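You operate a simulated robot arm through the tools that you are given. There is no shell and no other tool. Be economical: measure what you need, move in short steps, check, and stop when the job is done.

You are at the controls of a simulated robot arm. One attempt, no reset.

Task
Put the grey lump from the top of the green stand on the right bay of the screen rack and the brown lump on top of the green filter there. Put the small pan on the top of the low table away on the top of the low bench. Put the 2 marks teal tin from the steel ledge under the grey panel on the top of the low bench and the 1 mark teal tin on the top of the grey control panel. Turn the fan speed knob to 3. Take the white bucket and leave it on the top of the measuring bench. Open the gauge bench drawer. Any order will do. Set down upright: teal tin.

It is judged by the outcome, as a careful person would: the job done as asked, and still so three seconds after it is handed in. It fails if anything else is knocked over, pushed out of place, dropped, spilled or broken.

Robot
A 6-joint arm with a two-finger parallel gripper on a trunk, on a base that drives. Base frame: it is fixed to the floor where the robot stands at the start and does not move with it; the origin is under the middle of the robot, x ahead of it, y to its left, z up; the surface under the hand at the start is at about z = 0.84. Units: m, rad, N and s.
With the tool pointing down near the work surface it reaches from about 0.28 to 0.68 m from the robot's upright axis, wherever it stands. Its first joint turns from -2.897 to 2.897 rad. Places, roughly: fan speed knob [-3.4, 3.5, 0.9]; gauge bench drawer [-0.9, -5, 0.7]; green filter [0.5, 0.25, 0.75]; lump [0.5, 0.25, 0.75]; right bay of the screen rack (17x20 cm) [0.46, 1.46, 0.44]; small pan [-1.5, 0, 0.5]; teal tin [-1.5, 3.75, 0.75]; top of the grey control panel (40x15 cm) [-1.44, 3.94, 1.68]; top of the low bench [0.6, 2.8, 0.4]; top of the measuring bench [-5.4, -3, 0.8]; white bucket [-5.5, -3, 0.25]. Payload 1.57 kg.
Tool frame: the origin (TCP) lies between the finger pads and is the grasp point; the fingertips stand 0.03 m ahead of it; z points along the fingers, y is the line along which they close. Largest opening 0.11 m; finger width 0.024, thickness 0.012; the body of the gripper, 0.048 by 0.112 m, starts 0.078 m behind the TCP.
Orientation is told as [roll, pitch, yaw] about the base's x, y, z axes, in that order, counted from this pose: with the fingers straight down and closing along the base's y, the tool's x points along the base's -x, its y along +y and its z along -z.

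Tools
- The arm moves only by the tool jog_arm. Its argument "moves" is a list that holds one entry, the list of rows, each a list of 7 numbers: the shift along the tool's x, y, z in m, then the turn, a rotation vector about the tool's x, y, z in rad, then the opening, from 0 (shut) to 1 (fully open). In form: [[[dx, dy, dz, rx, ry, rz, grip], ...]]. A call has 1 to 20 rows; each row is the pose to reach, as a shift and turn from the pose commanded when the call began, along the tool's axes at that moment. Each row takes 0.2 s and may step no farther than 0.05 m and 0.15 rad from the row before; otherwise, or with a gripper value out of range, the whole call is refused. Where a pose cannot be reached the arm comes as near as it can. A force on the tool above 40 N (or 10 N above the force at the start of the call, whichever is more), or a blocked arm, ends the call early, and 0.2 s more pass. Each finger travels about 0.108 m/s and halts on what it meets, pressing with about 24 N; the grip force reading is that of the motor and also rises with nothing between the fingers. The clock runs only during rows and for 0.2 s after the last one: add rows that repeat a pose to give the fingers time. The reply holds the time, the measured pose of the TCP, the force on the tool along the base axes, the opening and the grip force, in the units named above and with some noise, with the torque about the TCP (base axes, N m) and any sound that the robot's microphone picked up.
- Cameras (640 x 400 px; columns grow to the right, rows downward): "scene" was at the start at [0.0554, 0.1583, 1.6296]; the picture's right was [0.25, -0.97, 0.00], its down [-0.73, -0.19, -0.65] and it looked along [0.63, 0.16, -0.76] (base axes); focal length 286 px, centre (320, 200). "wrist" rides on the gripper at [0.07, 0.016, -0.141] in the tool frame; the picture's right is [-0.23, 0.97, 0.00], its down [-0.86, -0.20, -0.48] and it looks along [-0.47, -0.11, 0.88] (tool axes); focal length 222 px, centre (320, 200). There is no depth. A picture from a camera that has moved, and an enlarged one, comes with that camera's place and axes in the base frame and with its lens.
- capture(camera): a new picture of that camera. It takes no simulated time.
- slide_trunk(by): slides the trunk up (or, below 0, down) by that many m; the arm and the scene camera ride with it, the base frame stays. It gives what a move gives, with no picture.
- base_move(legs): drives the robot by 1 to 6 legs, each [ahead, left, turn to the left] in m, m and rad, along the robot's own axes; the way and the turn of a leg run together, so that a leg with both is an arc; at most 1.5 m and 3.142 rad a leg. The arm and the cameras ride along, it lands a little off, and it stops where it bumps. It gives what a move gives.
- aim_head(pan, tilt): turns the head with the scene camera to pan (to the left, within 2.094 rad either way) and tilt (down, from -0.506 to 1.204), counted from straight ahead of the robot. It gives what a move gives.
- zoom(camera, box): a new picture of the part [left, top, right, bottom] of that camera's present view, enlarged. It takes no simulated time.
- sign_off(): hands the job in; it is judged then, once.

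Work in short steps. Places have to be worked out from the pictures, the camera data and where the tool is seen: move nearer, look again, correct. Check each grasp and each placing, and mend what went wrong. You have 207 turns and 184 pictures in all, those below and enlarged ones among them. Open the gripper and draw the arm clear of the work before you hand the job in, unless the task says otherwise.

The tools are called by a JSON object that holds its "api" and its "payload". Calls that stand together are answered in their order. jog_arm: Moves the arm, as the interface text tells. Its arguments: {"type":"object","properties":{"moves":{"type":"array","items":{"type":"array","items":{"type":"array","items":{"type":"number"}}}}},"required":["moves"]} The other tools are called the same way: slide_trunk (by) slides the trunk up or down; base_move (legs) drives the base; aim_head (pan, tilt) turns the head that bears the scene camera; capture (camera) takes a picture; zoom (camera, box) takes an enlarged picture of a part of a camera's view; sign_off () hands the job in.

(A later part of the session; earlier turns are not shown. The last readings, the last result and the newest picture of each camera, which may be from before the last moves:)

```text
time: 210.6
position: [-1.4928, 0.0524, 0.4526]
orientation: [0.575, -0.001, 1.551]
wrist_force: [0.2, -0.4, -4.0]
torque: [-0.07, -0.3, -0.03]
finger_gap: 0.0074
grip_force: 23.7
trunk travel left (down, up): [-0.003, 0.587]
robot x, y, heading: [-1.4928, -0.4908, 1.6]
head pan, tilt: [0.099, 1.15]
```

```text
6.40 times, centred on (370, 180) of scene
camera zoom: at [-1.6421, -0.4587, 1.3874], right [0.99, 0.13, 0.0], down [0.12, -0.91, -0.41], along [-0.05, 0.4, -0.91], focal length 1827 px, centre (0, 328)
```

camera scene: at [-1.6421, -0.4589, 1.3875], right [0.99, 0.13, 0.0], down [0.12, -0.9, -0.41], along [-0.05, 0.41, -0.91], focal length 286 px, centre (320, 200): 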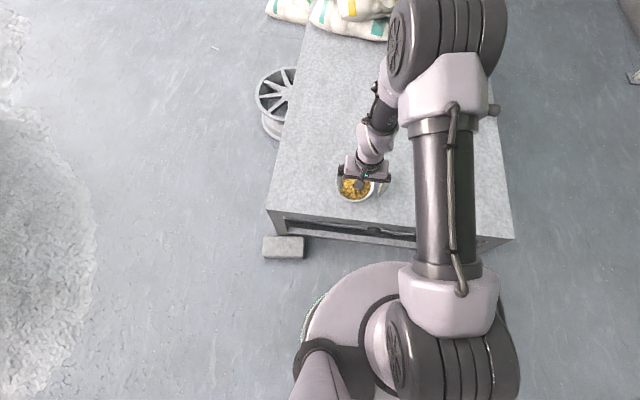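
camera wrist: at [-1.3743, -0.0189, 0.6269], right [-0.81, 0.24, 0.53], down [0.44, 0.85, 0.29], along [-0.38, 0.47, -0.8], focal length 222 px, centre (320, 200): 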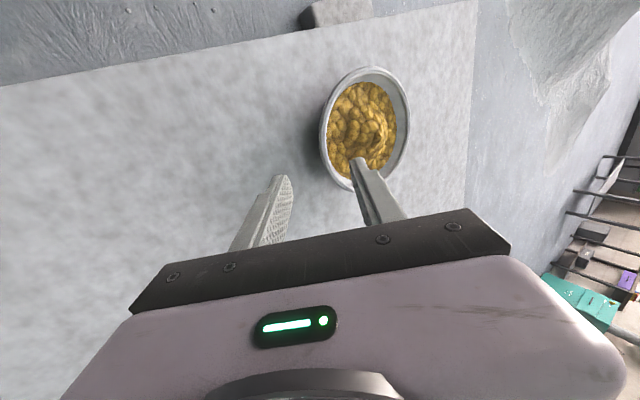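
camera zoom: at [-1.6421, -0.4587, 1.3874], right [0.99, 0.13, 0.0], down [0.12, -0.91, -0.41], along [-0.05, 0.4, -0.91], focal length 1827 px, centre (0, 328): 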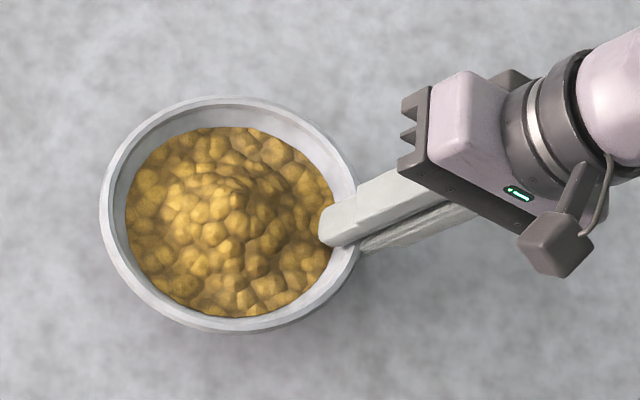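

The pan is held nearly level. I lift it 16 cm, and then turn the wrist so the pinch point faces the robot, which suits placing on the bench.

{"api": "jog_arm", "payload": {"moves": [[[0, 0.014, -0.021, 0, 0, 0, 0], [0, 0.029, -0.045, 0, 0, 0, 0], [0, 0.044, -0.068, 0, 0, 0, 0], [0, 0.06, -0.092, 0, 0, 0, 0], [0, 0.075, -0.115, 0, 0, 0, 0], [0, 0.088, -0.135, 0, 0, 0, 0], [0, 0.088, -0.135, 0, 0, 0, 0]]]}}

{"api": "jog_arm", "payload": {"moves": [[[0, 0, 0, 0, -0.05, 0.078, 0], [0, 0, 0, 0, -0.11, 0.17, 0], [0, 0, 0, 0, -0.18, 0.277, 0], [0, 0, 0, 0, -0.25, 0.385, 0], [0, 0, 0, 0, -0.32, 0.493, 0], [0, 0, 0, 0, -0.39, 0.6, 0]]]}}

{"api": "capture", "payload": {"camera": "wrist"}}

{"api": "capture", "payload": {"camera": "scene"}}

```text
time: 212.2
position: [-1.4917, 0.0522, 0.6124]
orientation: [0.578, 0.003, 1.554]
wrist_force: [-0.2, 0.6, -4.5]
torque: [-0.03, -0.35, 0.01]
finger_gap: 0.0074
grip_force: 24.2
trunk travel left (down, up): [-0.003, 0.587]
robot x, y, heading: [-1.4931, -0.4936, 1.601]
head pan, tilt: [0.099, 1.15]
```

```text
time: 213.6
position: [-1.4921, 0.052, 0.6126]
orientation: [0.573, 0.002, 0.836]
wrist_force: [-0.1, -0.4, -4.3]
torque: [-0.23, -0.24, 0.03]
finger_gap: 0.0073
grip_force: 24.1
trunk travel left (down, up): [-0.003, 0.587]
robot x, y, heading: [-1.4953, -0.4922, 1.601]
head pan, tilt: [0.099, 1.15]
```

```text
82 pictures are left
camera wrist: at [-1.4915, -0.0417, 0.741], right [-0.45, 0.72, 0.53], down [0.89, 0.35, 0.29], along [0.03, 0.6, -0.8], focal length 222 px, centre (320, 200)
```

wrist: 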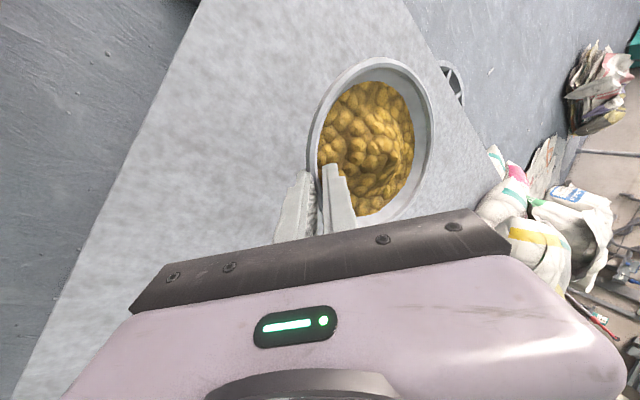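

```text
81 pictures are left
camera scene: at [-1.6421, -0.4586, 1.3874], right [0.99, 0.13, 0.0], down [0.12, -0.91, -0.41], along [-0.05, 0.4, -0.91], focal length 286 px, centre (320, 200)
```

scene: 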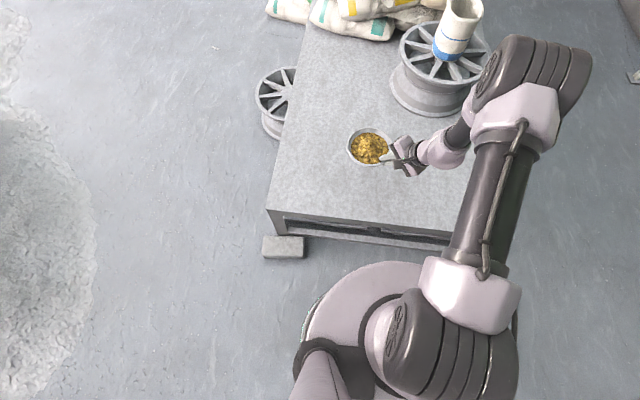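

Going well; pan level. I complete the second half of the turn.

{"api": "jog_arm", "payload": {"moves": [[[0, 0, 0, 0, -0.06, 0.092, 0], [0, 0, 0, 0, -0.13, 0.2, 0], [0, 0, 0, 0, -0.2, 0.308, 0], [0, 0, 0, 0, -0.27, 0.416, 0], [0, 0, 0, 0, -0.34, 0.524, 0], [0, 0, 0, 0, -0.41, 0.632, 0], [0, 0, 0, 0, -0.435, 0.671, 0]]]}}

{"api": "capture", "payload": {"camera": "scene"}}

{"api": "capture", "payload": {"camera": "wrist"}}

```text
time: 215.2
position: [-1.4843, 0.052, 0.6131]
orientation: [0.574, 0.011, 0.043]
wrist_force: [0.1, -0.1, -4.5]
torque: [-0.32, 0.01, 0.0]
finger_gap: 0.0075
grip_force: 23.8
out of reach, approached as far as the arm can: row 7
trunk travel left (down, up): [-0.003, 0.587]
robot x, y, heading: [-1.4967, -0.4938, 1.601]
head pan, tilt: [0.099, 1.15]
```

```text
80 pictures are left
camera scene: at [-1.6422, -0.4586, 1.3874], right [0.99, 0.13, 0.0], down [0.12, -0.91, -0.41], along [-0.05, 0.4, -0.91], focal length 286 px, centre (320, 200)
```

scene: 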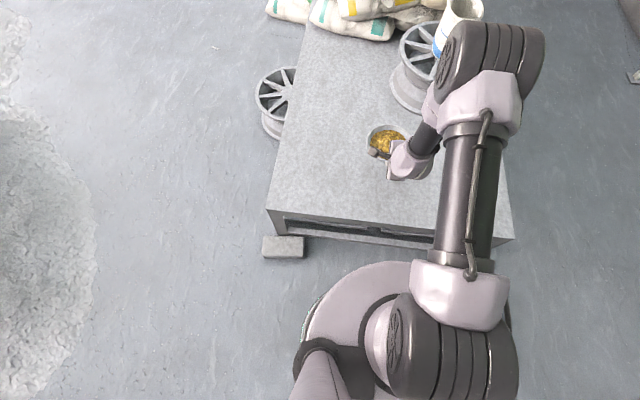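

```text
79 pictures are left
camera wrist: at [-1.5489, -0.0145, 0.7412], right [0.2, 0.83, 0.53], down [0.88, -0.39, 0.28], along [0.44, 0.41, -0.8], focal length 222 px, centre (320, 200)
```

wrist: 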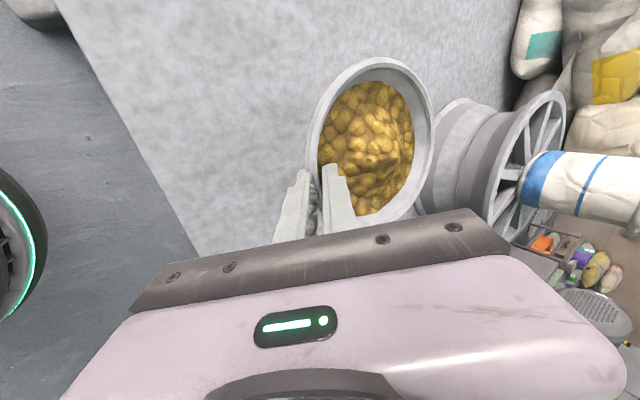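

The pan is now on the far side of the grip, level. I raise the trunk and drive back to the bench: back, right, then north along the aisle.

{"api": "slide_trunk", "payload": {"by": 0.2}}

{"api": "base_move", "payload": {"legs": [[-0.25, 0, 0], [0, -1.2, -0.03], [1.2, 0, 0]]}}

{"api": "capture", "payload": {"camera": "wrist"}}

{"api": "aim_head", "payload": {"pan": 0.0, "tilt": 0.7}}

{"api": "capture", "payload": {"camera": "scene"}}

```text
time: 217.4
position: [-1.4845, 0.0511, 0.813]
orientation: [0.573, 0.013, 0.044]
wrist_force: [0.3, 0.6, -4.3]
torque: [-0.34, 0.0, -0.02]
finger_gap: 0.0076
grip_force: 24.3
trunk travel left (down, up): [-0.203, 0.387]
robot x, y, heading: [-1.4974, -0.4926, 1.6]
head pan, tilt: [0.099, 1.15]
```

```text
time: 230.6
position: [-0.2289, 1.0241, 0.8122]
orientation: [0.575, 0.013, -0.012]
wrist_force: [-0.6, -1.2, -4.4]
torque: [-0.3, 0.05, 0.05]
finger_gap: 0.0074
grip_force: 24.1
trunk travel left (down, up): [-0.203, 0.387]
robot x, y, heading: [-0.2682, 0.4792, 1.541]
head pan, tilt: [0.099, 1.15]
```

```text
78 pictures are left
camera wrist: at [-0.2969, 0.9619, 0.9411], right [0.24, 0.81, 0.53], down [0.85, -0.44, 0.28], along [0.46, 0.38, -0.8], focal length 222 px, centre (320, 200)
```

wrist: 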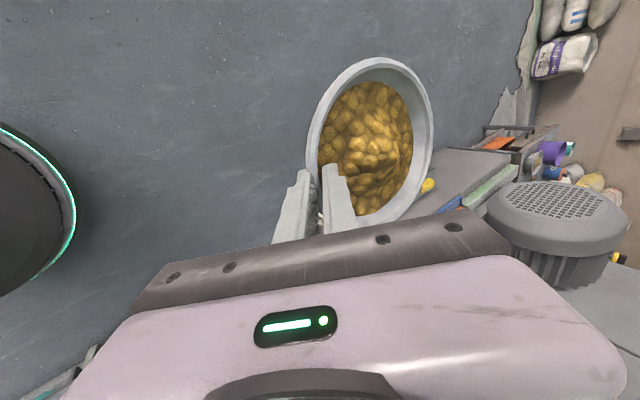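

```text
time: 231.5
position: [-0.2284, 1.0249, 0.8126]
orientation: [0.576, 0.011, -0.011]
wrist_force: [0.1, 0.4, -4.8]
torque: [-0.34, 0.01, 0.0]
finger_gap: 0.0074
grip_force: 24.2
trunk travel left (down, up): [-0.203, 0.387]
robot x, y, heading: [-0.2713, 0.4789, 1.541]
head pan, tilt: [0.0, 0.7]
```

```text
77 pictures are left
camera scene: at [-0.4084, 0.5491, 1.6204], right [1.0, -0.03, 0.0], down [-0.02, -0.64, -0.76], along [0.02, 0.76, -0.64], focal length 286 px, centre (320, 200)
```

scene: 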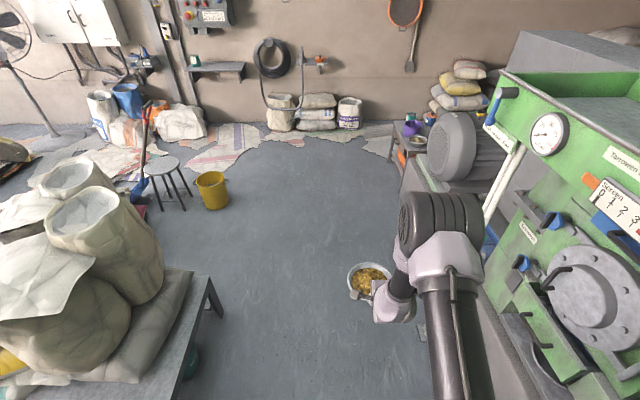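

Path is clear ahead. I continue north, keeping slightly left, then turn right to face the bench.

{"api": "base_move", "payload": {"legs": [[1.1, 0.15, 0], [1.05, 0.0, 0], [0, 0, -1.541]]}}

{"api": "aim_head", "payload": {"pan": 0.2, "tilt": 0.75}}

{"api": "capture", "payload": {"camera": "scene"}}

{"api": "capture", "payload": {"camera": "wrist"}}

```text
time: 245.9
position: [0.1982, 2.6051, 0.8125]
orientation: [0.573, 0.013, -1.548]
wrist_force: [0.7, -0.2, -4.6]
torque: [0.0, 0.36, -0.01]
finger_gap: 0.0072
grip_force: 24.4
trunk travel left (down, up): [-0.203, 0.387]
robot x, y, heading: [-0.3474, 2.6265, 0.01]
head pan, tilt: [0.0, 0.7]
```

```text
time: 246.6
position: [0.1986, 2.6042, 0.8115]
orientation: [0.575, 0.011, -1.55]
wrist_force: [-0.2, 0.4, -2.8]
torque: [-0.01, 0.31, 0.0]
finger_gap: 0.0076
grip_force: 23.9
trunk travel left (down, up): [-0.203, 0.387]
robot x, y, heading: [-0.345, 2.627, 0.005]
head pan, tilt: [0.201, 0.75]
```

```text
76 pictures are left
camera scene: at [-0.2855, 2.7836, 1.6163], right [0.21, -0.98, 0.0], down [-0.67, -0.14, -0.73], along [0.72, 0.15, -0.68], focal length 286 px, centre (320, 200)
```

scene: 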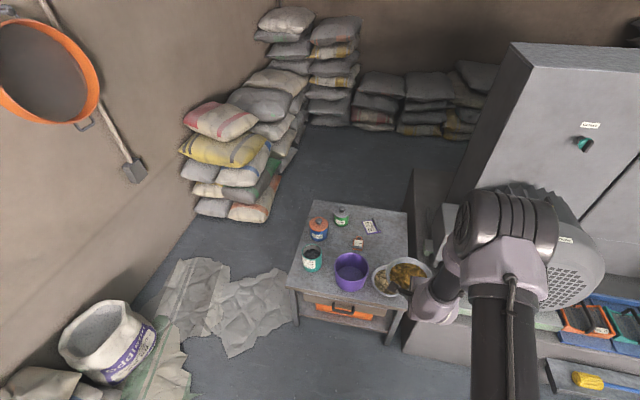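

```text
75 pictures are left
camera wrist: at [0.1347, 2.671, 0.9411], right [0.82, -0.21, 0.53], down [-0.41, -0.87, 0.28], along [0.4, -0.45, -0.8], focal length 222 px, centre (320, 200)
```

wrist: 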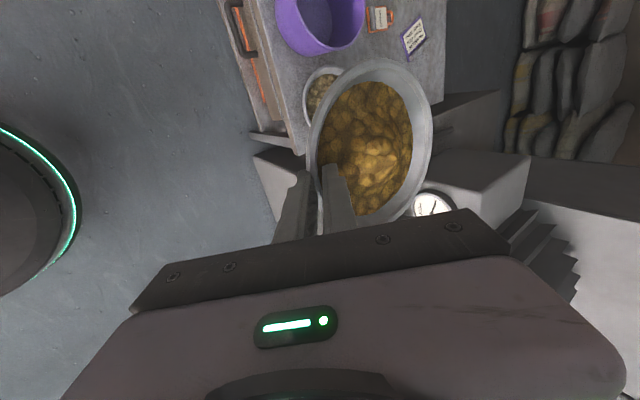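

Pan still level. I enlarge the bench to choose the spot.

{"api": "zoom", "payload": {"camera": "scene", "box": [280, 190, 440, 330]}}

```text
2.86 times, centred on (360, 260) of scene
camera zoom: at [-0.2855, 2.7836, 1.6163], right [0.21, -0.98, 0.0], down [-0.67, -0.14, -0.73], along [0.72, 0.15, -0.68], focal length 816 px, centre (206, 29)
```

zoom: 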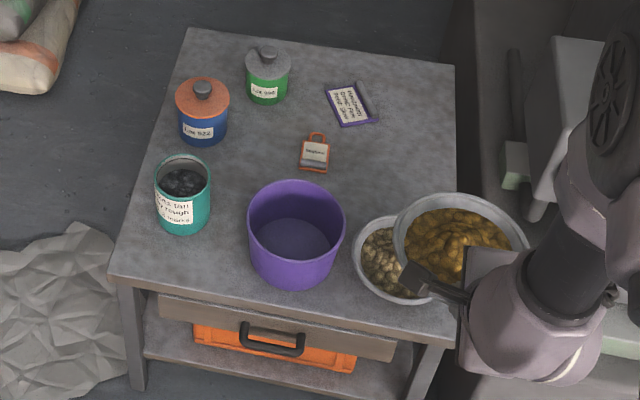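

The free spot is the right-centre of the bench: pan centre ≈(0.655, 2.622), so TCP ≈(0.575, 2.62). I drive ahead 0.375 and then lower the trunk.

{"api": "base_move", "payload": {"legs": [[0.375, 0.012, 0]]}}

{"api": "slide_trunk", "payload": {"by": -0.2}}

{"api": "capture", "payload": {"camera": "wrist"}}

{"api": "capture", "payload": {"camera": "scene"}}

```text
time: 249.0
position: [0.5763, 2.6181, 0.8106]
orientation: [0.573, 0.013, -1.549]
wrist_force: [-0.9, -0.3, -4.2]
torque: [0.01, 0.37, 0.0]
finger_gap: 0.0074
grip_force: 23.8
trunk travel left (down, up): [-0.203, 0.387]
robot x, y, heading: [0.0326, 2.6438, 0.006]
head pan, tilt: [0.201, 0.75]
```

```text
time: 251.2
position: [0.5754, 2.6173, 0.6133]
orientation: [0.574, 0.011, -1.549]
wrist_force: [-0.3, -0.4, -3.6]
torque: [-0.01, 0.31, -0.02]
finger_gap: 0.0076
grip_force: 24.1
trunk travel left (down, up): [-0.003, 0.587]
robot x, y, heading: [0.0309, 2.6438, 0.0]
head pan, tilt: [0.201, 0.75]
```

```text
73 pictures are left
camera wrist: at [0.5123, 2.6845, 0.7413], right [0.82, -0.22, 0.53], down [-0.41, -0.87, 0.28], along [0.4, -0.45, -0.8], focal length 222 px, centre (320, 200)
```

wrist: 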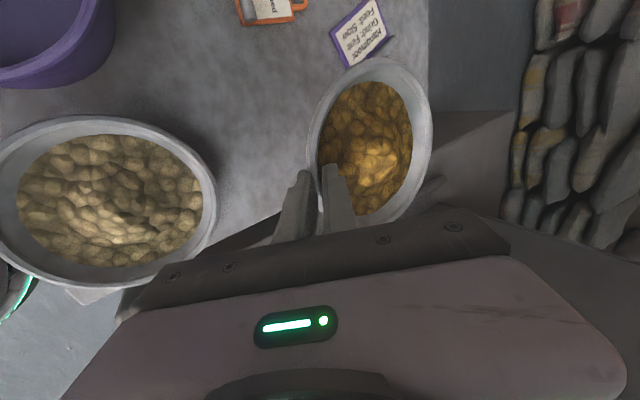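

```text
72 pictures are left
camera scene: at [0.0923, 2.7983, 1.4164], right [0.21, -0.98, 0.0], down [-0.67, -0.14, -0.73], along [0.72, 0.15, -0.68], focal length 286 px, centre (320, 200)
```

scene: 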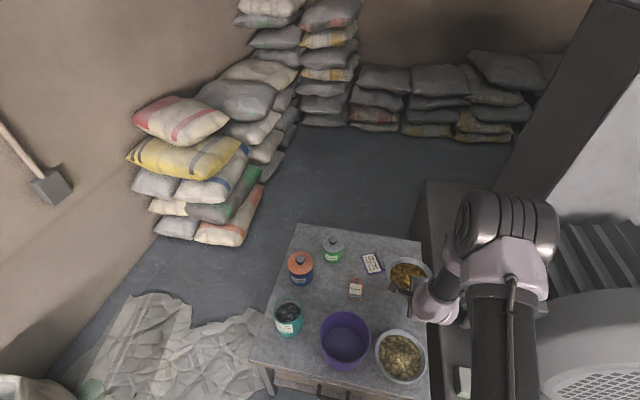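

Position is good: other items clear. I lower and feel for contact.

{"api": "jog_arm", "payload": {"moves": [[[0, -0.016, 0.025, 0, 0, 0, 0], [0, -0.033, 0.05, 0, 0, 0, 0], [0, -0.044, 0.067, 0, 0, 0, 0], [0, -0.0465, 0.0715, 0, 0, 0, 0], [0, -0.0485, 0.0748, 0, 0, 0, 0], [0, -0.0505, 0.078, 0, 0, 0, 0]]]}}

{"api": "capture", "payload": {"camera": "wrist"}}

```text
time: 252.6
position: [0.5763, 2.6193, 0.519]
orientation: [0.574, 0.014, -1.549]
wrist_force: [-1.1, -0.2, -4.2]
torque: [0.04, 0.34, -0.02]
finger_gap: 0.0073
grip_force: 24.1
trunk travel left (down, up): [-0.003, 0.587]
robot x, y, heading: [0.0338, 2.6444, 0.008]
head pan, tilt: [0.201, 0.75]
```

```text
71 pictures are left
camera wrist: at [0.5121, 2.6856, 0.6476], right [0.82, -0.22, 0.53], down [-0.41, -0.87, 0.28], along [0.4, -0.45, -0.8], focal length 222 px, centre (320, 200)
```

wrist: 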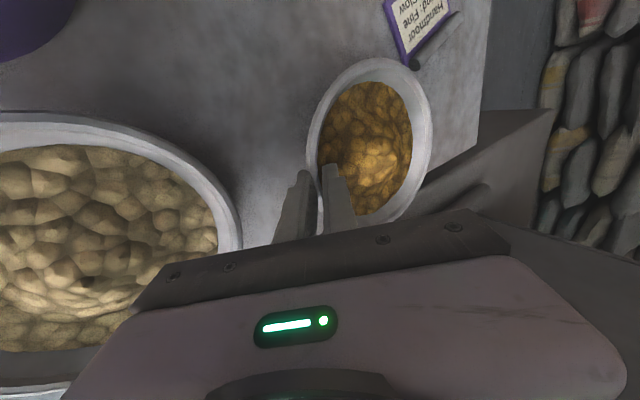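

Not in contact yet. I continue in 3 mm steps.

{"api": "jog_arm", "payload": {"moves": [[[0, -0.0016, 0.0025, 0, 0, 0, 0], [0, -0.0033, 0.005, 0, 0, 0, 0], [0, -0.0049, 0.0075, 0, 0, 0, 0], [0, -0.0065, 0.01, 0, 0, 0, 0], [0, -0.0082, 0.0126, 0, 0, 0, 0]]]}}

```text
time: 253.8
position: [0.5754, 2.6188, 0.5062]
orientation: [0.58, 0.011, -1.551]
wrist_force: [0.2, -3.2, 27.9]
torque: [-0.14, -0.85, -0.12]
finger_gap: 0.0091
grip_force: 23.8
trunk travel left (down, up): [-0.003, 0.587]
robot x, y, heading: [0.0316, 2.6415, -0.003]
head pan, tilt: [0.201, 0.75]
```

Contact felt. I ease 2 mm, open slightly, and withdraw along the finger axis.

{"api": "jog_arm", "payload": {"moves": [[[0, 0.0011, -0.0017, 0, 0, 0, 0], [0, 0.0011, -0.0017, 0, 0, 0, 0.15], [0, 0.0011, -0.0017, 0, 0, 0, 0.22], [0, 0.0011, -0.0017, 0, 0, 0, 0.22], [0, 0.001, -0.02, 0, 0, 0, 0.25], [0, 0.001, -0.04, 0, 0, 0, 0.25], [0, 0.001, -0.08, 0, 0, 0, 0.25], [0, 0.001, -0.12, 0, 0, 0, 0.3]]]}}

{"api": "capture", "payload": {"camera": "wrist"}}

{"api": "capture", "payload": {"camera": "scene"}}

```text
time: 255.6
position: [0.5117, 2.6174, 0.6085]
orientation: [0.573, 0.012, -1.549]
wrist_force: [-0.5, -0.1, 0.0]
torque: [-0.02, 0.0, 0.02]
finger_gap: 0.0331
grip_force: 0.0
trunk travel left (down, up): [-0.003, 0.587]
robot x, y, heading: [0.0332, 2.6394, 0.006]
head pan, tilt: [0.201, 0.75]
```

```text
70 pictures are left
camera wrist: at [0.4479, 2.6833, 0.7364], right [0.82, -0.22, 0.53], down [-0.41, -0.87, 0.28], along [0.4, -0.45, -0.8], focal length 222 px, centre (320, 200)
```

wrist: 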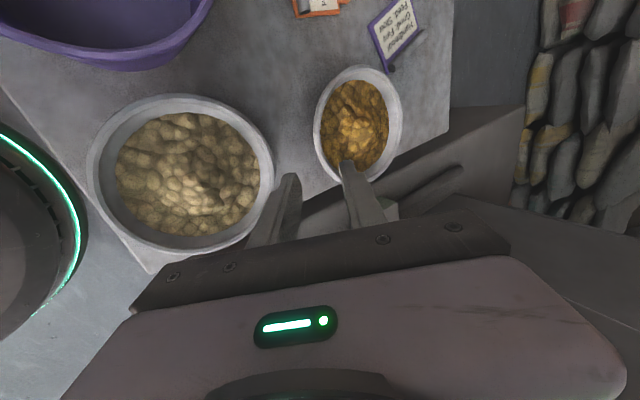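

```text
69 pictures are left
camera scene: at [0.0919, 2.7983, 1.4163], right [0.21, -0.98, 0.0], down [-0.67, -0.14, -0.73], along [0.72, 0.15, -0.68], focal length 286 px, centre (320, 200)
```

scene: 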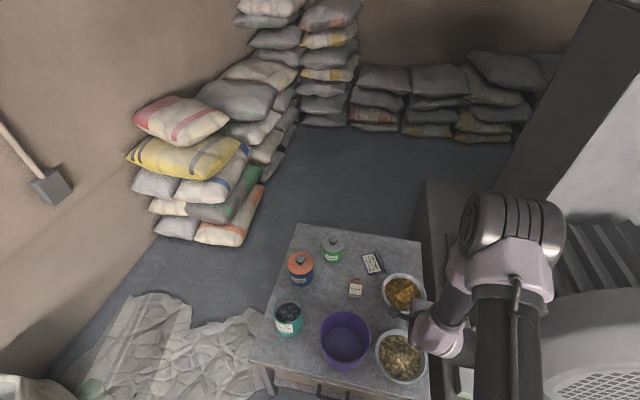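

The pan sits on the bench, contents intact. I back off, raise the trunk, and return the tool to a vertical neutral pose.

{"api": "base_move", "payload": {"legs": [[-0.45, 0, 0]]}}

{"api": "slide_trunk", "payload": {"by": 0.222}}

{"api": "jog_arm", "payload": {"moves": [[[0, 0, -0.02, 0.145, 0, 0, 0.5], [0, 0, -0.04, 0.29, 0, 0, 0.5], [0, 0, -0.06, 0.435, 0, 0, 0.5], [0, 0, -0.08, 0.574, 0, 0, 0.5]]]}}

{"api": "jog_arm", "payload": {"moves": [[[0, 0, 0, 0, 0, -0.145, 0.5], [0, 0, 0, 0, 0, -0.29, 0.5], [0, 0, 0, 0, 0, -0.435, 0.5], [0, 0, 0, 0, 0, -0.58, 0.5], [0, 0, 0, 0, 0, -0.725, 0.5], [0, 0, 0, 0, 0, -0.87, 0.5], [0, 0, 0, 0, 0, -1.015, 0.5], [0, 0, 0, 0, 0, -1.16, 0.5], [0, 0, 0, 0, 0, -1.305, 0.5], [0, 0, 0, 0, 0, -1.45, 0.5], [0, 0, 0, 0, 0, -1.55, 0.5]]]}}

{"api": "aim_head", "payload": {"pan": 2.09, "tilt": 0.4}}

{"api": "capture", "payload": {"camera": "scene"}}

```text
time: 258.3
position: [0.0616, 2.614, 0.607]
orientation: [0.576, 0.013, -1.547]
wrist_force: [-0.2, 0.2, -0.1]
torque: [-0.01, 0.01, -0.02]
finger_gap: 0.0331
grip_force: 0.0
trunk travel left (down, up): [-0.003, 0.587]
robot x, y, heading: [-0.4209, 2.6401, 0.008]
head pan, tilt: [0.201, 0.75]
```

```text
time: 260.7
position: [0.0615, 2.6159, 0.8281]
orientation: [0.576, 0.012, -1.549]
wrist_force: [-0.2, -0.6, 0.4]
torque: [0.01, 0.01, -0.02]
finger_gap: 0.0327
grip_force: 0.0
trunk travel left (down, up): [-0.225, 0.365]
robot x, y, heading: [-0.4188, 2.6384, 0.006]
head pan, tilt: [0.201, 0.75]
```

```text
time: 261.7
position: [0.0429, 2.6368, 0.8819]
orientation: [0.206, 0.108, -1.527]
wrist_force: [-0.3, -1.0, -0.3]
torque: [-0.01, 0.01, -0.03]
finger_gap: 0.055
grip_force: 0.0
out of reach, approached as far as the arm can: row 3, 4
trunk travel left (down, up): [-0.225, 0.365]
robot x, y, heading: [-0.4201, 2.64, 0.011]
head pan, tilt: [0.201, 0.75]
```

```text
time: 264.1
position: [0.0187, 2.6133, 0.8971]
orientation: [0.012, -0.002, 0.005]
wrist_force: [-1.0, -0.9, -0.3]
torque: [0.03, 0.01, 0.0]
finger_gap: 0.0551
grip_force: 0.0
out of reach, approached as far as the arm can: row 1
trunk travel left (down, up): [-0.225, 0.365]
robot x, y, heading: [-0.417, 2.6395, 0.008]
head pan, tilt: [0.201, 0.75]
```

```text
time: 265.9
position: [0.0186, 2.6128, 0.8961]
orientation: [0.013, -0.002, 0.002]
wrist_force: [0.0, -0.5, 0.9]
torque: [-0.02, -0.01, -0.01]
finger_gap: 0.055
grip_force: 0.0
trunk travel left (down, up): [-0.225, 0.365]
robot x, y, heading: [-0.4192, 2.6369, 0.009]
head pan, tilt: [2.089, 0.4]
```

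```text
68 pictures are left
camera scene: at [-0.487, 2.8581, 1.6694], right [0.86, 0.5, 0.0], down [0.2, -0.34, -0.92], along [-0.46, 0.8, -0.39], focal length 286 px, centre (320, 200)
```

scene: 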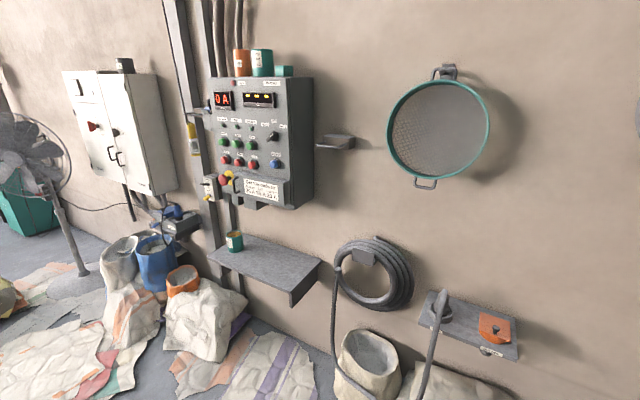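

The fan stands around (-3.55, 3.65). I turn to face west and drive along y≈2.95, past the stool and shovel, then look.

{"api": "base_move", "payload": {"legs": [[0, 0, 3.13], [0.3, -0.31, 0], [1.3, 0, 0]]}}

{"api": "aim_head", "payload": {"pan": -0.35, "tilt": 0.5}}

{"api": "capture", "payload": {"camera": "scene"}}

```text
time: 282.0
position: [-2.4533, 2.947, 0.8961]
orientation: [0.012, 0.001, -3.133]
wrist_force: [0.4, 0.8, 0.2]
torque: [0.06, 0.03, 0.01]
finger_gap: 0.0549
grip_force: 0.0
trunk travel left (down, up): [-0.225, 0.365]
robot x, y, heading: [-2.0163, 2.9224, -3.133]
head pan, tilt: [2.089, 0.4]
```

```text
time: 284.3
position: [-2.453, 2.948, 0.897]
orientation: [0.012, -0.002, -3.134]
wrist_force: [0.0, -0.3, -1.2]
torque: [-0.02, 0.0, 0.01]
finger_gap: 0.0548
grip_force: 0.0
trunk travel left (down, up): [-0.225, 0.365]
robot x, y, heading: [-2.0149, 2.9254, -3.128]
head pan, tilt: [-0.351, 0.499]
```

```text
67 pictures are left
camera scene: at [-2.0787, 2.8134, 1.6602], right [0.33, 0.94, 0.0], down [0.45, -0.16, -0.88], along [-0.83, 0.29, -0.48], focal length 286 px, centre (320, 200)
```

scene: 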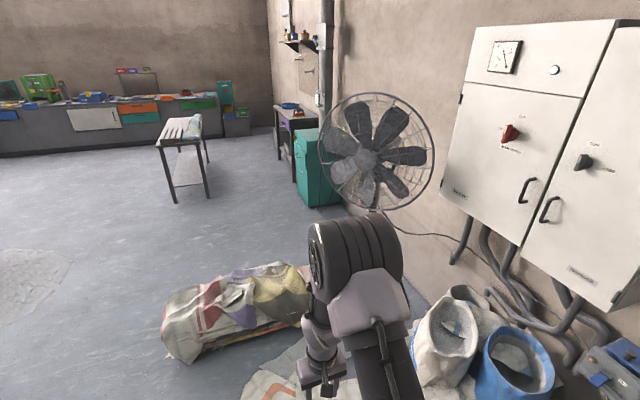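

The knob should appear near (356, 194), beneath the fan hub. I enlarge there.

{"api": "zoom", "payload": {"camera": "scene", "box": [310, 90, 440, 230]}}

```text
2.86 times, centred on (375, 160) of scene
camera zoom: at [-2.0787, 2.8134, 1.6602], right [0.33, 0.94, 0.0], down [0.45, -0.16, -0.88], along [-0.83, 0.29, -0.48], focal length 816 px, centre (163, 314)
```

zoom: 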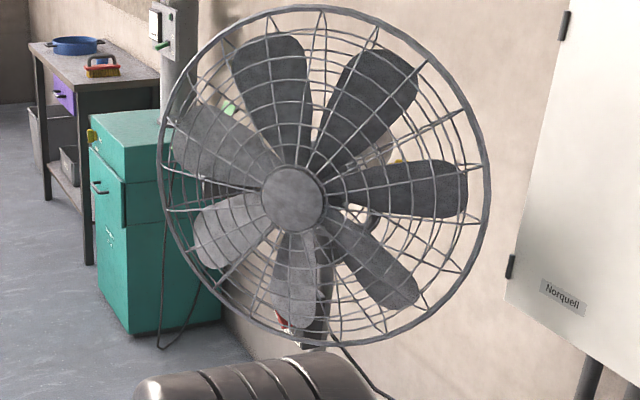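

The knob must be below and behind the guard on the column. I drive closer, lower the trunk and tilt the tool forward so the wrist camera looks ahead.

{"api": "base_move", "payload": {"legs": [[0.45, -0.2, 0]]}}

{"api": "jog_arm", "payload": {"moves": [[[0, 0, -0.03, 0, -0.14, 0, 0.5], [0, 0, -0.06, 0, -0.28, 0, 0.5], [0, 0, -0.09, 0, -0.42, 0, 0.5], [0, 0, -0.12, 0, -0.56, 0, 0.5], [0, 0, -0.15, 0, -0.7, 0, 0.5], [0, 0, -0.18, 0, -0.84, 0, 0.5]]]}}

{"api": "slide_trunk", "payload": {"by": -0.2}}

{"api": "capture", "payload": {"camera": "wrist"}}

{"api": "capture", "payload": {"camera": "scene"}}

```text
time: 287.2
position: [-2.9064, 3.1376, 0.8962]
orientation: [0.013, 0.0, -3.137]
wrist_force: [-0.7, 0.4, -0.8]
torque: [-0.01, 0.0, 0.01]
finger_gap: 0.0551
grip_force: 0.0
trunk travel left (down, up): [-0.225, 0.365]
robot x, y, heading: [-2.4666, 3.1125, -3.131]
head pan, tilt: [-0.351, 0.499]
```

```text
time: 288.6
position: [-2.9267, 3.1628, 1.1135]
orientation: [0.052, -0.825, 3.121]
wrist_force: [-0.9, 0.1, 0.3]
torque: [0.01, -0.01, 0.01]
finger_gap: 0.0551
grip_force: 0.0
out of reach, approached as far as the arm can: row 2, 3, 4, 5, 6
trunk travel left (down, up): [-0.225, 0.365]
robot x, y, heading: [-2.4675, 3.1126, -3.128]
head pan, tilt: [-0.351, 0.499]
```

```text
time: 290.7
position: [-2.925, 3.1614, 0.9142]
orientation: [0.052, -0.822, 3.12]
wrist_force: [-0.3, -0.8, -0.2]
torque: [0.03, 0.0, 0.02]
finger_gap: 0.0552
grip_force: 0.1
trunk travel left (down, up): [-0.025, 0.565]
robot x, y, heading: [-2.4697, 3.1126, -3.126]
head pan, tilt: [-0.351, 0.499]
```

```text
65 pictures are left
camera wrist: at [-2.7733, 3.1498, 0.9595], right [-0.14, -0.97, 0.2], down [-0.23, 0.23, 0.94], along [-0.96, 0.08, -0.26], focal length 222 px, centre (320, 200)
```

wrist: 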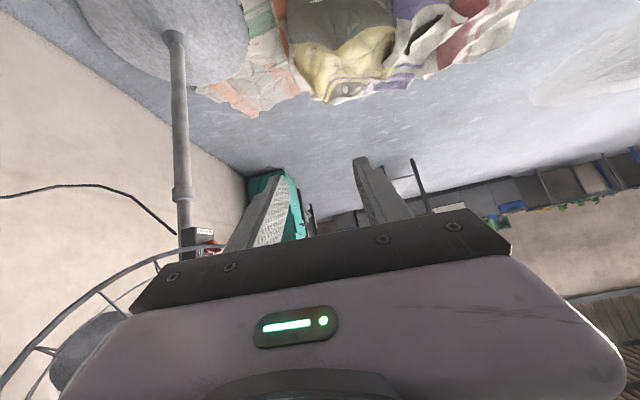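

```text
64 pictures are left
camera scene: at [-2.5316, 3.003, 1.4603], right [0.33, 0.94, 0.0], down [0.45, -0.16, -0.88], along [-0.83, 0.29, -0.48], focal length 286 px, centre (320, 200)
```

scene: 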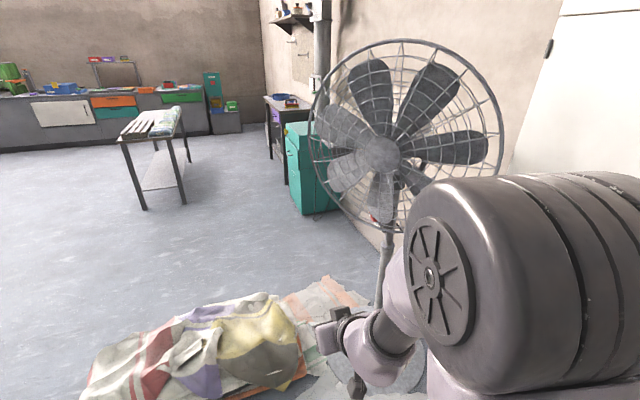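

The pole has a small box with a red knob, seen in the wrist view. I enlarge both.

{"api": "zoom", "payload": {"camera": "wrist", "box": [160, 200, 260, 270]}}

{"api": "zoom", "payload": {"camera": "scene", "box": [340, 180, 420, 240]}}

```text
5.71 times, centred on (210, 235) of wrist
camera zoom: at [-2.7733, 3.1498, 0.9595], right [-0.14, -0.97, 0.2], down [-0.23, 0.23, 0.94], along [-0.96, 0.08, -0.26], focal length 1269 px, centre (949, 0)
```

zoom: 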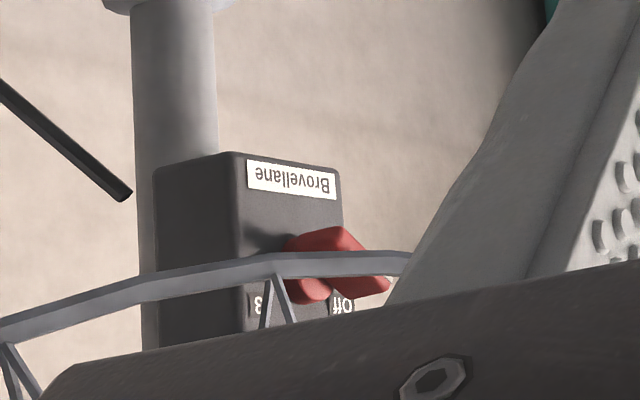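

```text
6.67 times, centred on (380, 210) of scene
camera zoom: at [-2.5316, 3.003, 1.4603], right [0.33, 0.94, 0.0], down [0.45, -0.16, -0.88], along [-0.83, 0.29, -0.48], focal length 1903 px, centre (-80, 133)
```

zoom: 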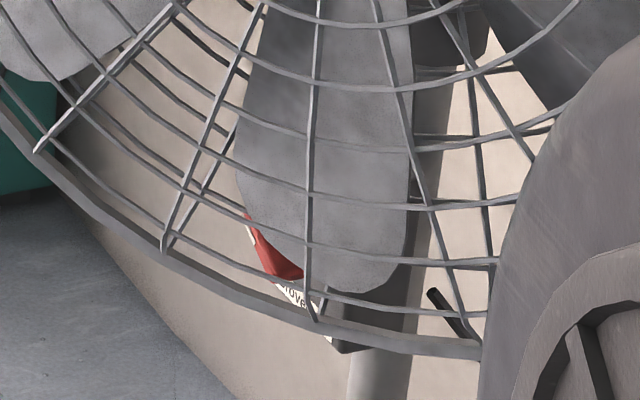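

The knob is on the box's south face at about (-3.33, 3.50, 0.867), close behind the guard rim; a sack pile lies west of x≈-3.36. I'll stand at about (-3.05, 2.98) and approach pointing +y. I drive there first and turn partly.

{"api": "base_move", "payload": {"legs": [[0.57, 0.13, 0], [0, 0, -0.6]]}}

{"api": "capture", "payload": {"camera": "wrist"}}

{"api": "aim_head", "payload": {"pan": -0.6, "tilt": 0.6}}

{"api": "capture", "payload": {"camera": "scene"}}

```text
time: 295.7
position: [-3.3876, 3.2691, 0.9136]
orientation: [0.053, -0.825, 2.531]
wrist_force: [-1.0, 0.6, 0.7]
torque: [0.01, 0.01, 0.0]
finger_gap: 0.0548
grip_force: 0.0
trunk travel left (down, up): [-0.025, 0.565]
robot x, y, heading: [-3.0326, 2.9728, 2.566]
head pan, tilt: [-0.351, 0.499]
```

```text
61 pictures are left
camera wrist: at [-3.2677, 3.1746, 0.9594], right [-0.65, -0.73, 0.2], down [-0.07, 0.32, 0.94], along [-0.76, 0.6, -0.26], focal length 222 px, centre (320, 200)
```

wrist: 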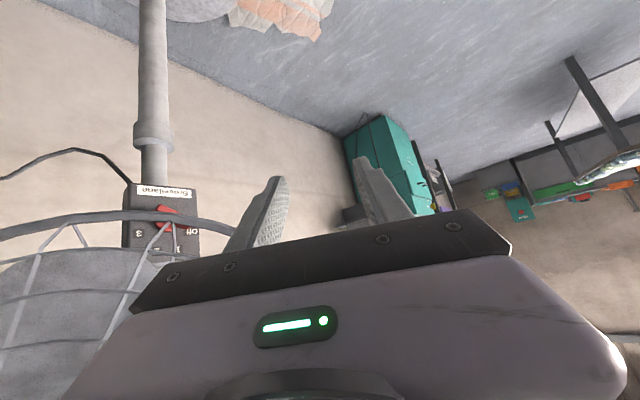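

```text
time: 296.4
position: [-3.3869, 3.2707, 0.9134]
orientation: [0.053, -0.825, 2.532]
wrist_force: [0.4, 0.1, -1.0]
torque: [-0.03, -0.02, 0.03]
finger_gap: 0.0547
grip_force: 0.1
trunk travel left (down, up): [-0.025, 0.565]
robot x, y, heading: [-3.0329, 2.9774, 2.57]
head pan, tilt: [-0.6, 0.6]
```

```text
60 pictures are left
camera scene: at [-3.1269, 2.9271, 1.4512], right [0.92, 0.39, 0.0], down [0.22, -0.52, -0.83], along [-0.32, 0.76, -0.56], focal length 286 px, centre (320, 200)
```

scene: 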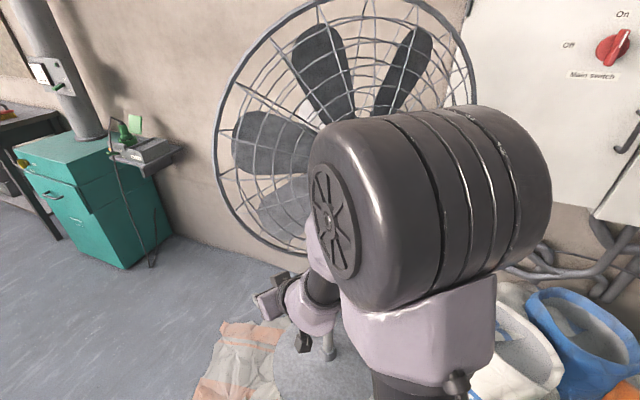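

I enlarge the wrist view of the box.

{"api": "zoom", "payload": {"camera": "wrist", "box": [90, 160, 250, 270]}}

```text
3.64 times, centred on (170, 215) of wrist
camera zoom: at [-3.2677, 3.1746, 0.9594], right [-0.65, -0.73, 0.2], down [-0.07, 0.32, 0.94], along [-0.76, 0.6, -0.26], focal length 808 px, centre (866, 146)
```

zoom: 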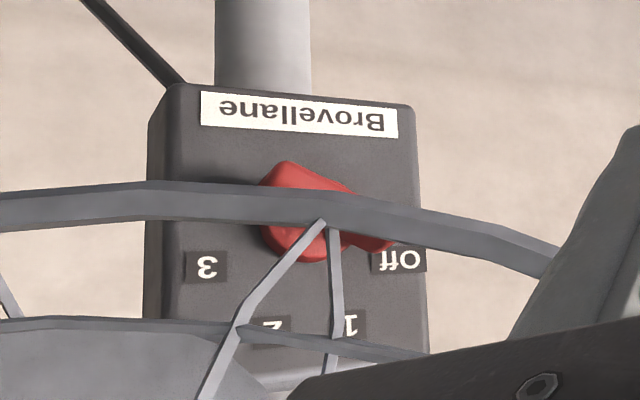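

The labels are: Off upper-left, 1 and 2 on top, 3 upper-right; the pointer is ~4 cm long, at Off. The guard rim blocks a straight frontal approach, so I'll push the pointer with closed fingers coming from the west. I drive around the sack pile to the west side.

{"api": "base_move", "payload": {"legs": [[0, 0, 0.575], [0, 1.1, 0], [1.15, 0, 0], [0, 0, 3.13], [0, 1.35, 0]]}}

{"api": "aim_head", "payload": {"pan": 0.2, "tilt": 0.5}}

{"api": "capture", "payload": {"camera": "scene"}}

{"api": "capture", "payload": {"camera": "wrist"}}

```text
time: 322.7
position: [-3.5823, 3.1664, 0.913]
orientation: [0.051, -0.823, -0.129]
wrist_force: [-0.7, -0.4, 0.3]
torque: [0.01, 0.02, 0.01]
finger_gap: 0.0549
grip_force: 0.1
trunk travel left (down, up): [-0.025, 0.565]
robot x, y, heading: [-4.0311, 3.2645, -0.094]
head pan, tilt: [-0.6, 0.6]
```

```text
time: 323.8
position: [-3.5832, 3.1673, 0.9141]
orientation: [0.052, -0.823, -0.13]
wrist_force: [0.0, 0.7, -0.1]
torque: [-0.02, -0.01, -0.04]
finger_gap: 0.055
grip_force: 0.0
trunk travel left (down, up): [-0.025, 0.565]
robot x, y, heading: [-4.035, 3.2649, -0.094]
head pan, tilt: [0.201, 0.499]
```

```text
58 pictures are left
camera scene: at [-3.9489, 3.4149, 1.4602], right [0.1, -0.99, 0.0], down [-0.48, -0.05, -0.88], along [0.87, 0.09, -0.48], focal length 286 px, centre (320, 200)
```

scene: 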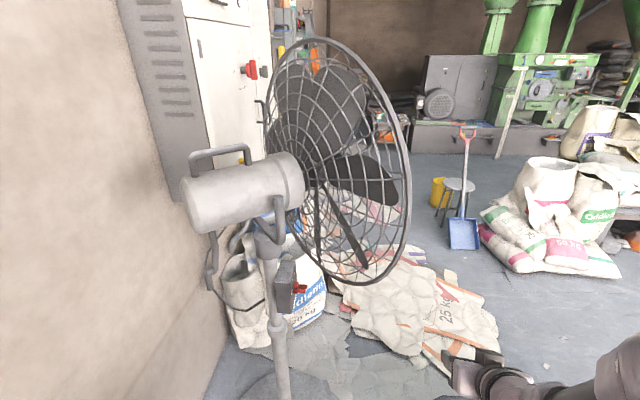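

```text
57 pictures are left
camera wrist: at [-3.7316, 3.1952, 0.9594], right [0.24, 0.95, 0.2], down [0.21, -0.25, 0.94], along [0.95, -0.19, -0.26], focal length 222 px, centre (320, 200)
```

wrist: 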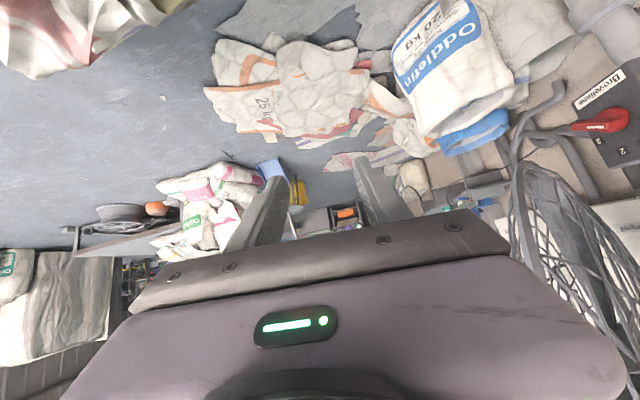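

Excellent view: access from the west is open. I enlarge the box from both cameras.

{"api": "zoom", "payload": {"camera": "scene", "box": [240, 220, 400, 330]}}

{"api": "zoom", "payload": {"camera": "wrist", "box": [480, 60, 640, 200]}}

```text
3.64 times, centred on (320, 275) of scene
camera zoom: at [-3.9489, 3.4149, 1.4602], right [0.1, -0.99, 0.0], down [-0.48, -0.05, -0.88], along [0.87, 0.09, -0.48], focal length 1038 px, centre (320, -73)
```

zoom: 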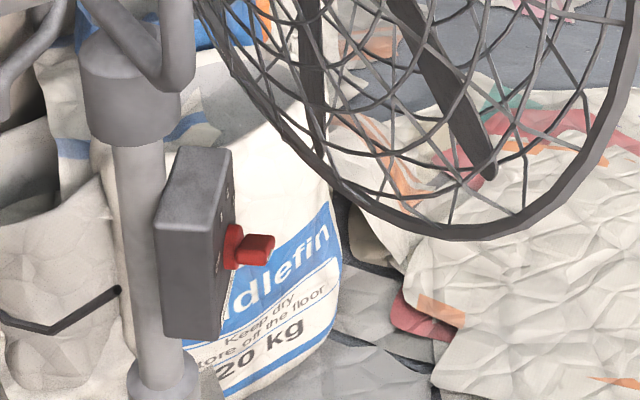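

```text
2.86 times, centred on (560, 130) of wrist
camera zoom: at [-3.7316, 3.1952, 0.9594], right [0.24, 0.95, 0.2], down [0.21, -0.25, 0.94], along [0.95, -0.19, -0.26], focal length 635 px, centre (-366, 400)
```

zoom: 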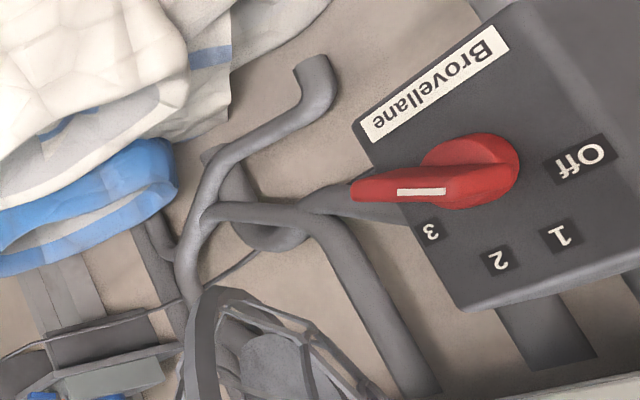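

The knob centre is at about (-3.378, 3.539, 0.861), pointer bar sticking out ~3.4 cm toward -y; Off is -64° and 3 is +63° from vertical. I turn the base toward it, close the fingers and bring the tool nearly horizontal.

{"api": "base_move", "payload": {"legs": [[-0.05, 0, 0], [0, 0, 0.48]]}}

{"api": "jog_arm", "payload": {"moves": [[[0, 0, 0, 0.013, -0.13, 0, 0.2], [0, 0, 0, 0.026, -0.27, 0, 0], [0, 0, 0, 0.04, -0.41, 0, 0], [0, 0, 0, 0.052, -0.547, 0, 0]]]}}

{"api": "capture", "payload": {"camera": "wrist"}}

{"api": "capture", "payload": {"camera": "scene"}}

```text
time: 326.1
position: [-3.6387, 3.3923, 0.913]
orientation: [0.051, -0.824, 0.355]
wrist_force: [-0.1, -0.2, -0.1]
torque: [0.01, 0.02, 0.0]
finger_gap: 0.0551
grip_force: 0.1
trunk travel left (down, up): [-0.025, 0.565]
robot x, y, heading: [-4.0819, 3.2718, 0.39]
head pan, tilt: [0.201, 0.499]
```

```text
time: 327.1
position: [-3.5968, 3.3487, 1.0643]
orientation: [0.209, -1.31, 0.176]
wrist_force: [0.6, 0.0, -0.3]
torque: [0.03, -0.01, -0.03]
finger_gap: 0.0001
grip_force: 21.5
out of reach, approached as far as the arm can: row 1, 2, 3, 4
trunk travel left (down, up): [-0.025, 0.565]
robot x, y, heading: [-4.0863, 3.2695, 0.392]
head pan, tilt: [0.201, 0.499]
```

```text
54 pictures are left
camera wrist: at [-3.7449, 3.3074, 1.033], right [-0.3, 0.91, 0.27], down [-0.14, -0.32, 0.94], along [0.94, 0.24, 0.22], focal length 222 px, centre (320, 200)
```

wrist: 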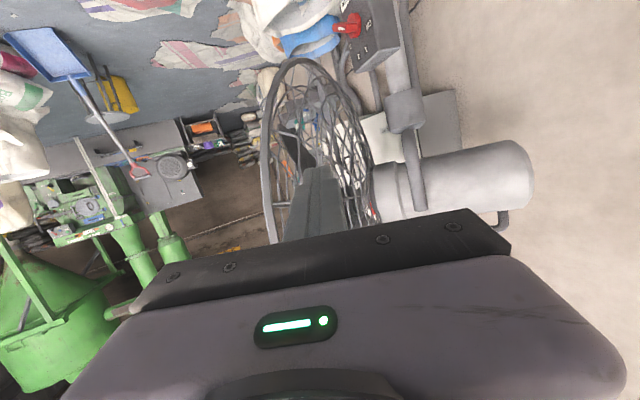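

```text
53 pictures are left
camera scene: at [-4.0788, 3.4416, 1.4602], right [0.56, -0.83, 0.0], down [-0.4, -0.27, -0.88], along [0.73, 0.49, -0.48], focal length 286 px, centre (320, 200)
```

scene: 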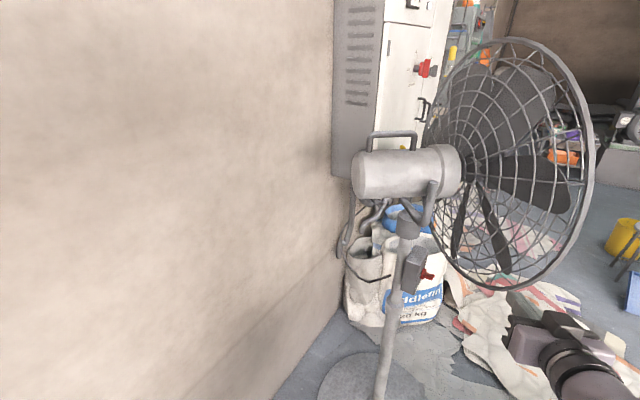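

The tool can't get horizontal this close in; further out and with less tilt it should. I move along a straight line to a pre-pose west of and below the pointer, with about 60° tilt.

{"api": "jog_arm", "payload": {"moves": [[[0.021, 0.009, 0.03, 0.007, 0.03, -0.01, 0], [0.042, 0.018, 0.06, 0.014, 0.06, -0.021, 0], [0.063, 0.027, 0.09, 0.021, 0.09, -0.031, 0], [0.085, 0.036, 0.119, 0.028, 0.12, -0.042, 0], [0.106, 0.045, 0.149, 0.035, 0.15, -0.052, 0]]]}}

{"api": "capture", "payload": {"camera": "wrist"}}

{"api": "zoom", "payload": {"camera": "scene", "box": [340, 160, 640, 360]}}

```text
time: 328.3
position: [-3.4741, 3.4127, 0.9753]
orientation: [0.073, -1.127, 0.324]
wrist_force: [0.2, -0.5, 0.6]
torque: [-0.02, 0.01, 0.0]
finger_gap: 0.0003
grip_force: 21.1
out of reach, approached as far as the arm can: row 1, 2, 3, 4, 5
trunk travel left (down, up): [-0.025, 0.565]
robot x, y, heading: [-4.0851, 3.2701, 0.388]
head pan, tilt: [0.201, 0.499]
```

```text
52 pictures are left
camera wrist: at [-3.6256, 3.368, 0.9741], right [-0.28, 0.93, 0.23], down [0.03, -0.24, 0.97], along [0.96, 0.28, 0.04], focal length 222 px, centre (320, 200)
```

wrist: 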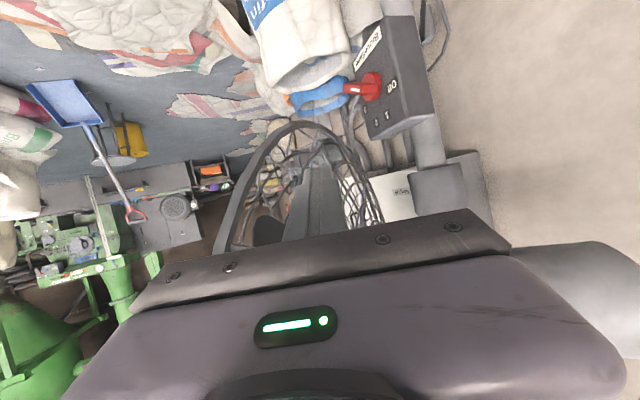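

```text
2.00 times, centred on (490, 260) of scene
camera zoom: at [-4.0778, 3.4419, 1.4601], right [0.56, -0.83, 0.0], down [-0.4, -0.27, -0.88], along [0.73, 0.49, -0.48], focal length 571 px, centre (-20, 80)
```

zoom: 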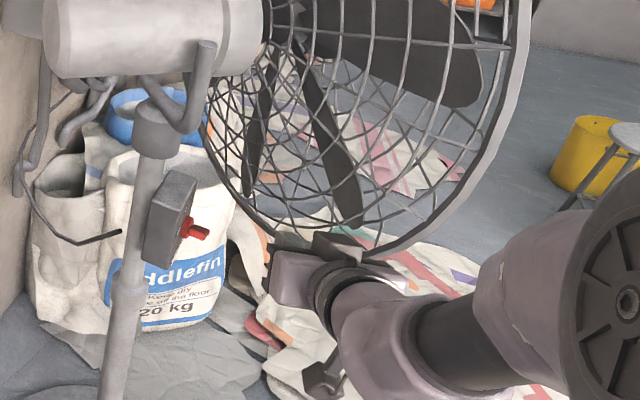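

The fingers are near the guard, so I move first 7 cm north (away from the ring plane), then down to the pre-pose.

{"api": "jog_arm", "payload": {"moves": [[[-0.005, 0.032, 0.0125, 0, 0, 0, 0], [-0.0096, 0.0647, 0.0249, 0, 0, 0, 0], [0.027, 0.065, 0.05, 0, 0, 0, 0], [0.062, 0.065, 0.076, 0, 0, 0, 0], [0.098, 0.065, 0.1017, 0, 0, 0, 0]]]}}

{"api": "capture", "payload": {"camera": "wrist"}}

{"api": "zoom", "payload": {"camera": "scene", "box": [360, 200, 520, 320]}}

```text
time: 329.5
position: [-3.4077, 3.4791, 0.8816]
orientation: [0.16, -1.088, 0.278]
wrist_force: [0.7, -0.2, -0.2]
torque: [0.0, -0.03, 0.01]
finger_gap: 0.0001
grip_force: 21.8
out of reach, approached as far as the arm can: row 1, 2, 3, 4, 5
trunk travel left (down, up): [-0.025, 0.565]
robot x, y, heading: [-4.083, 3.2701, 0.387]
head pan, tilt: [0.201, 0.499]
```

```text
50 pictures are left
camera wrist: at [-3.5573, 3.4295, 0.8855], right [-0.29, 0.92, 0.27], down [0.08, -0.26, 0.96], along [0.95, 0.31, 0.0], focal length 222 px, centre (320, 200)
```

wrist: 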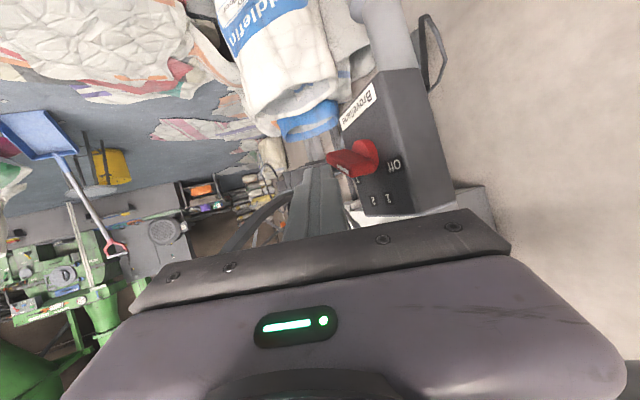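

```text
3.33 times, centred on (440, 260) of scene
camera zoom: at [-4.0782, 3.4416, 1.4602], right [0.56, -0.83, 0.0], down [-0.4, -0.27, -0.88], along [0.73, 0.49, -0.48], focal length 952 px, centre (-80, 0)
```

zoom: 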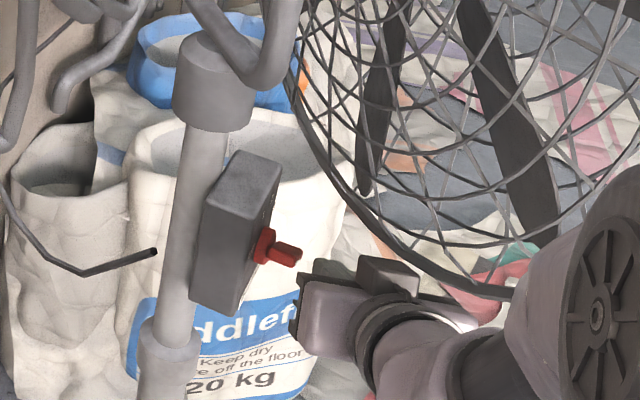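

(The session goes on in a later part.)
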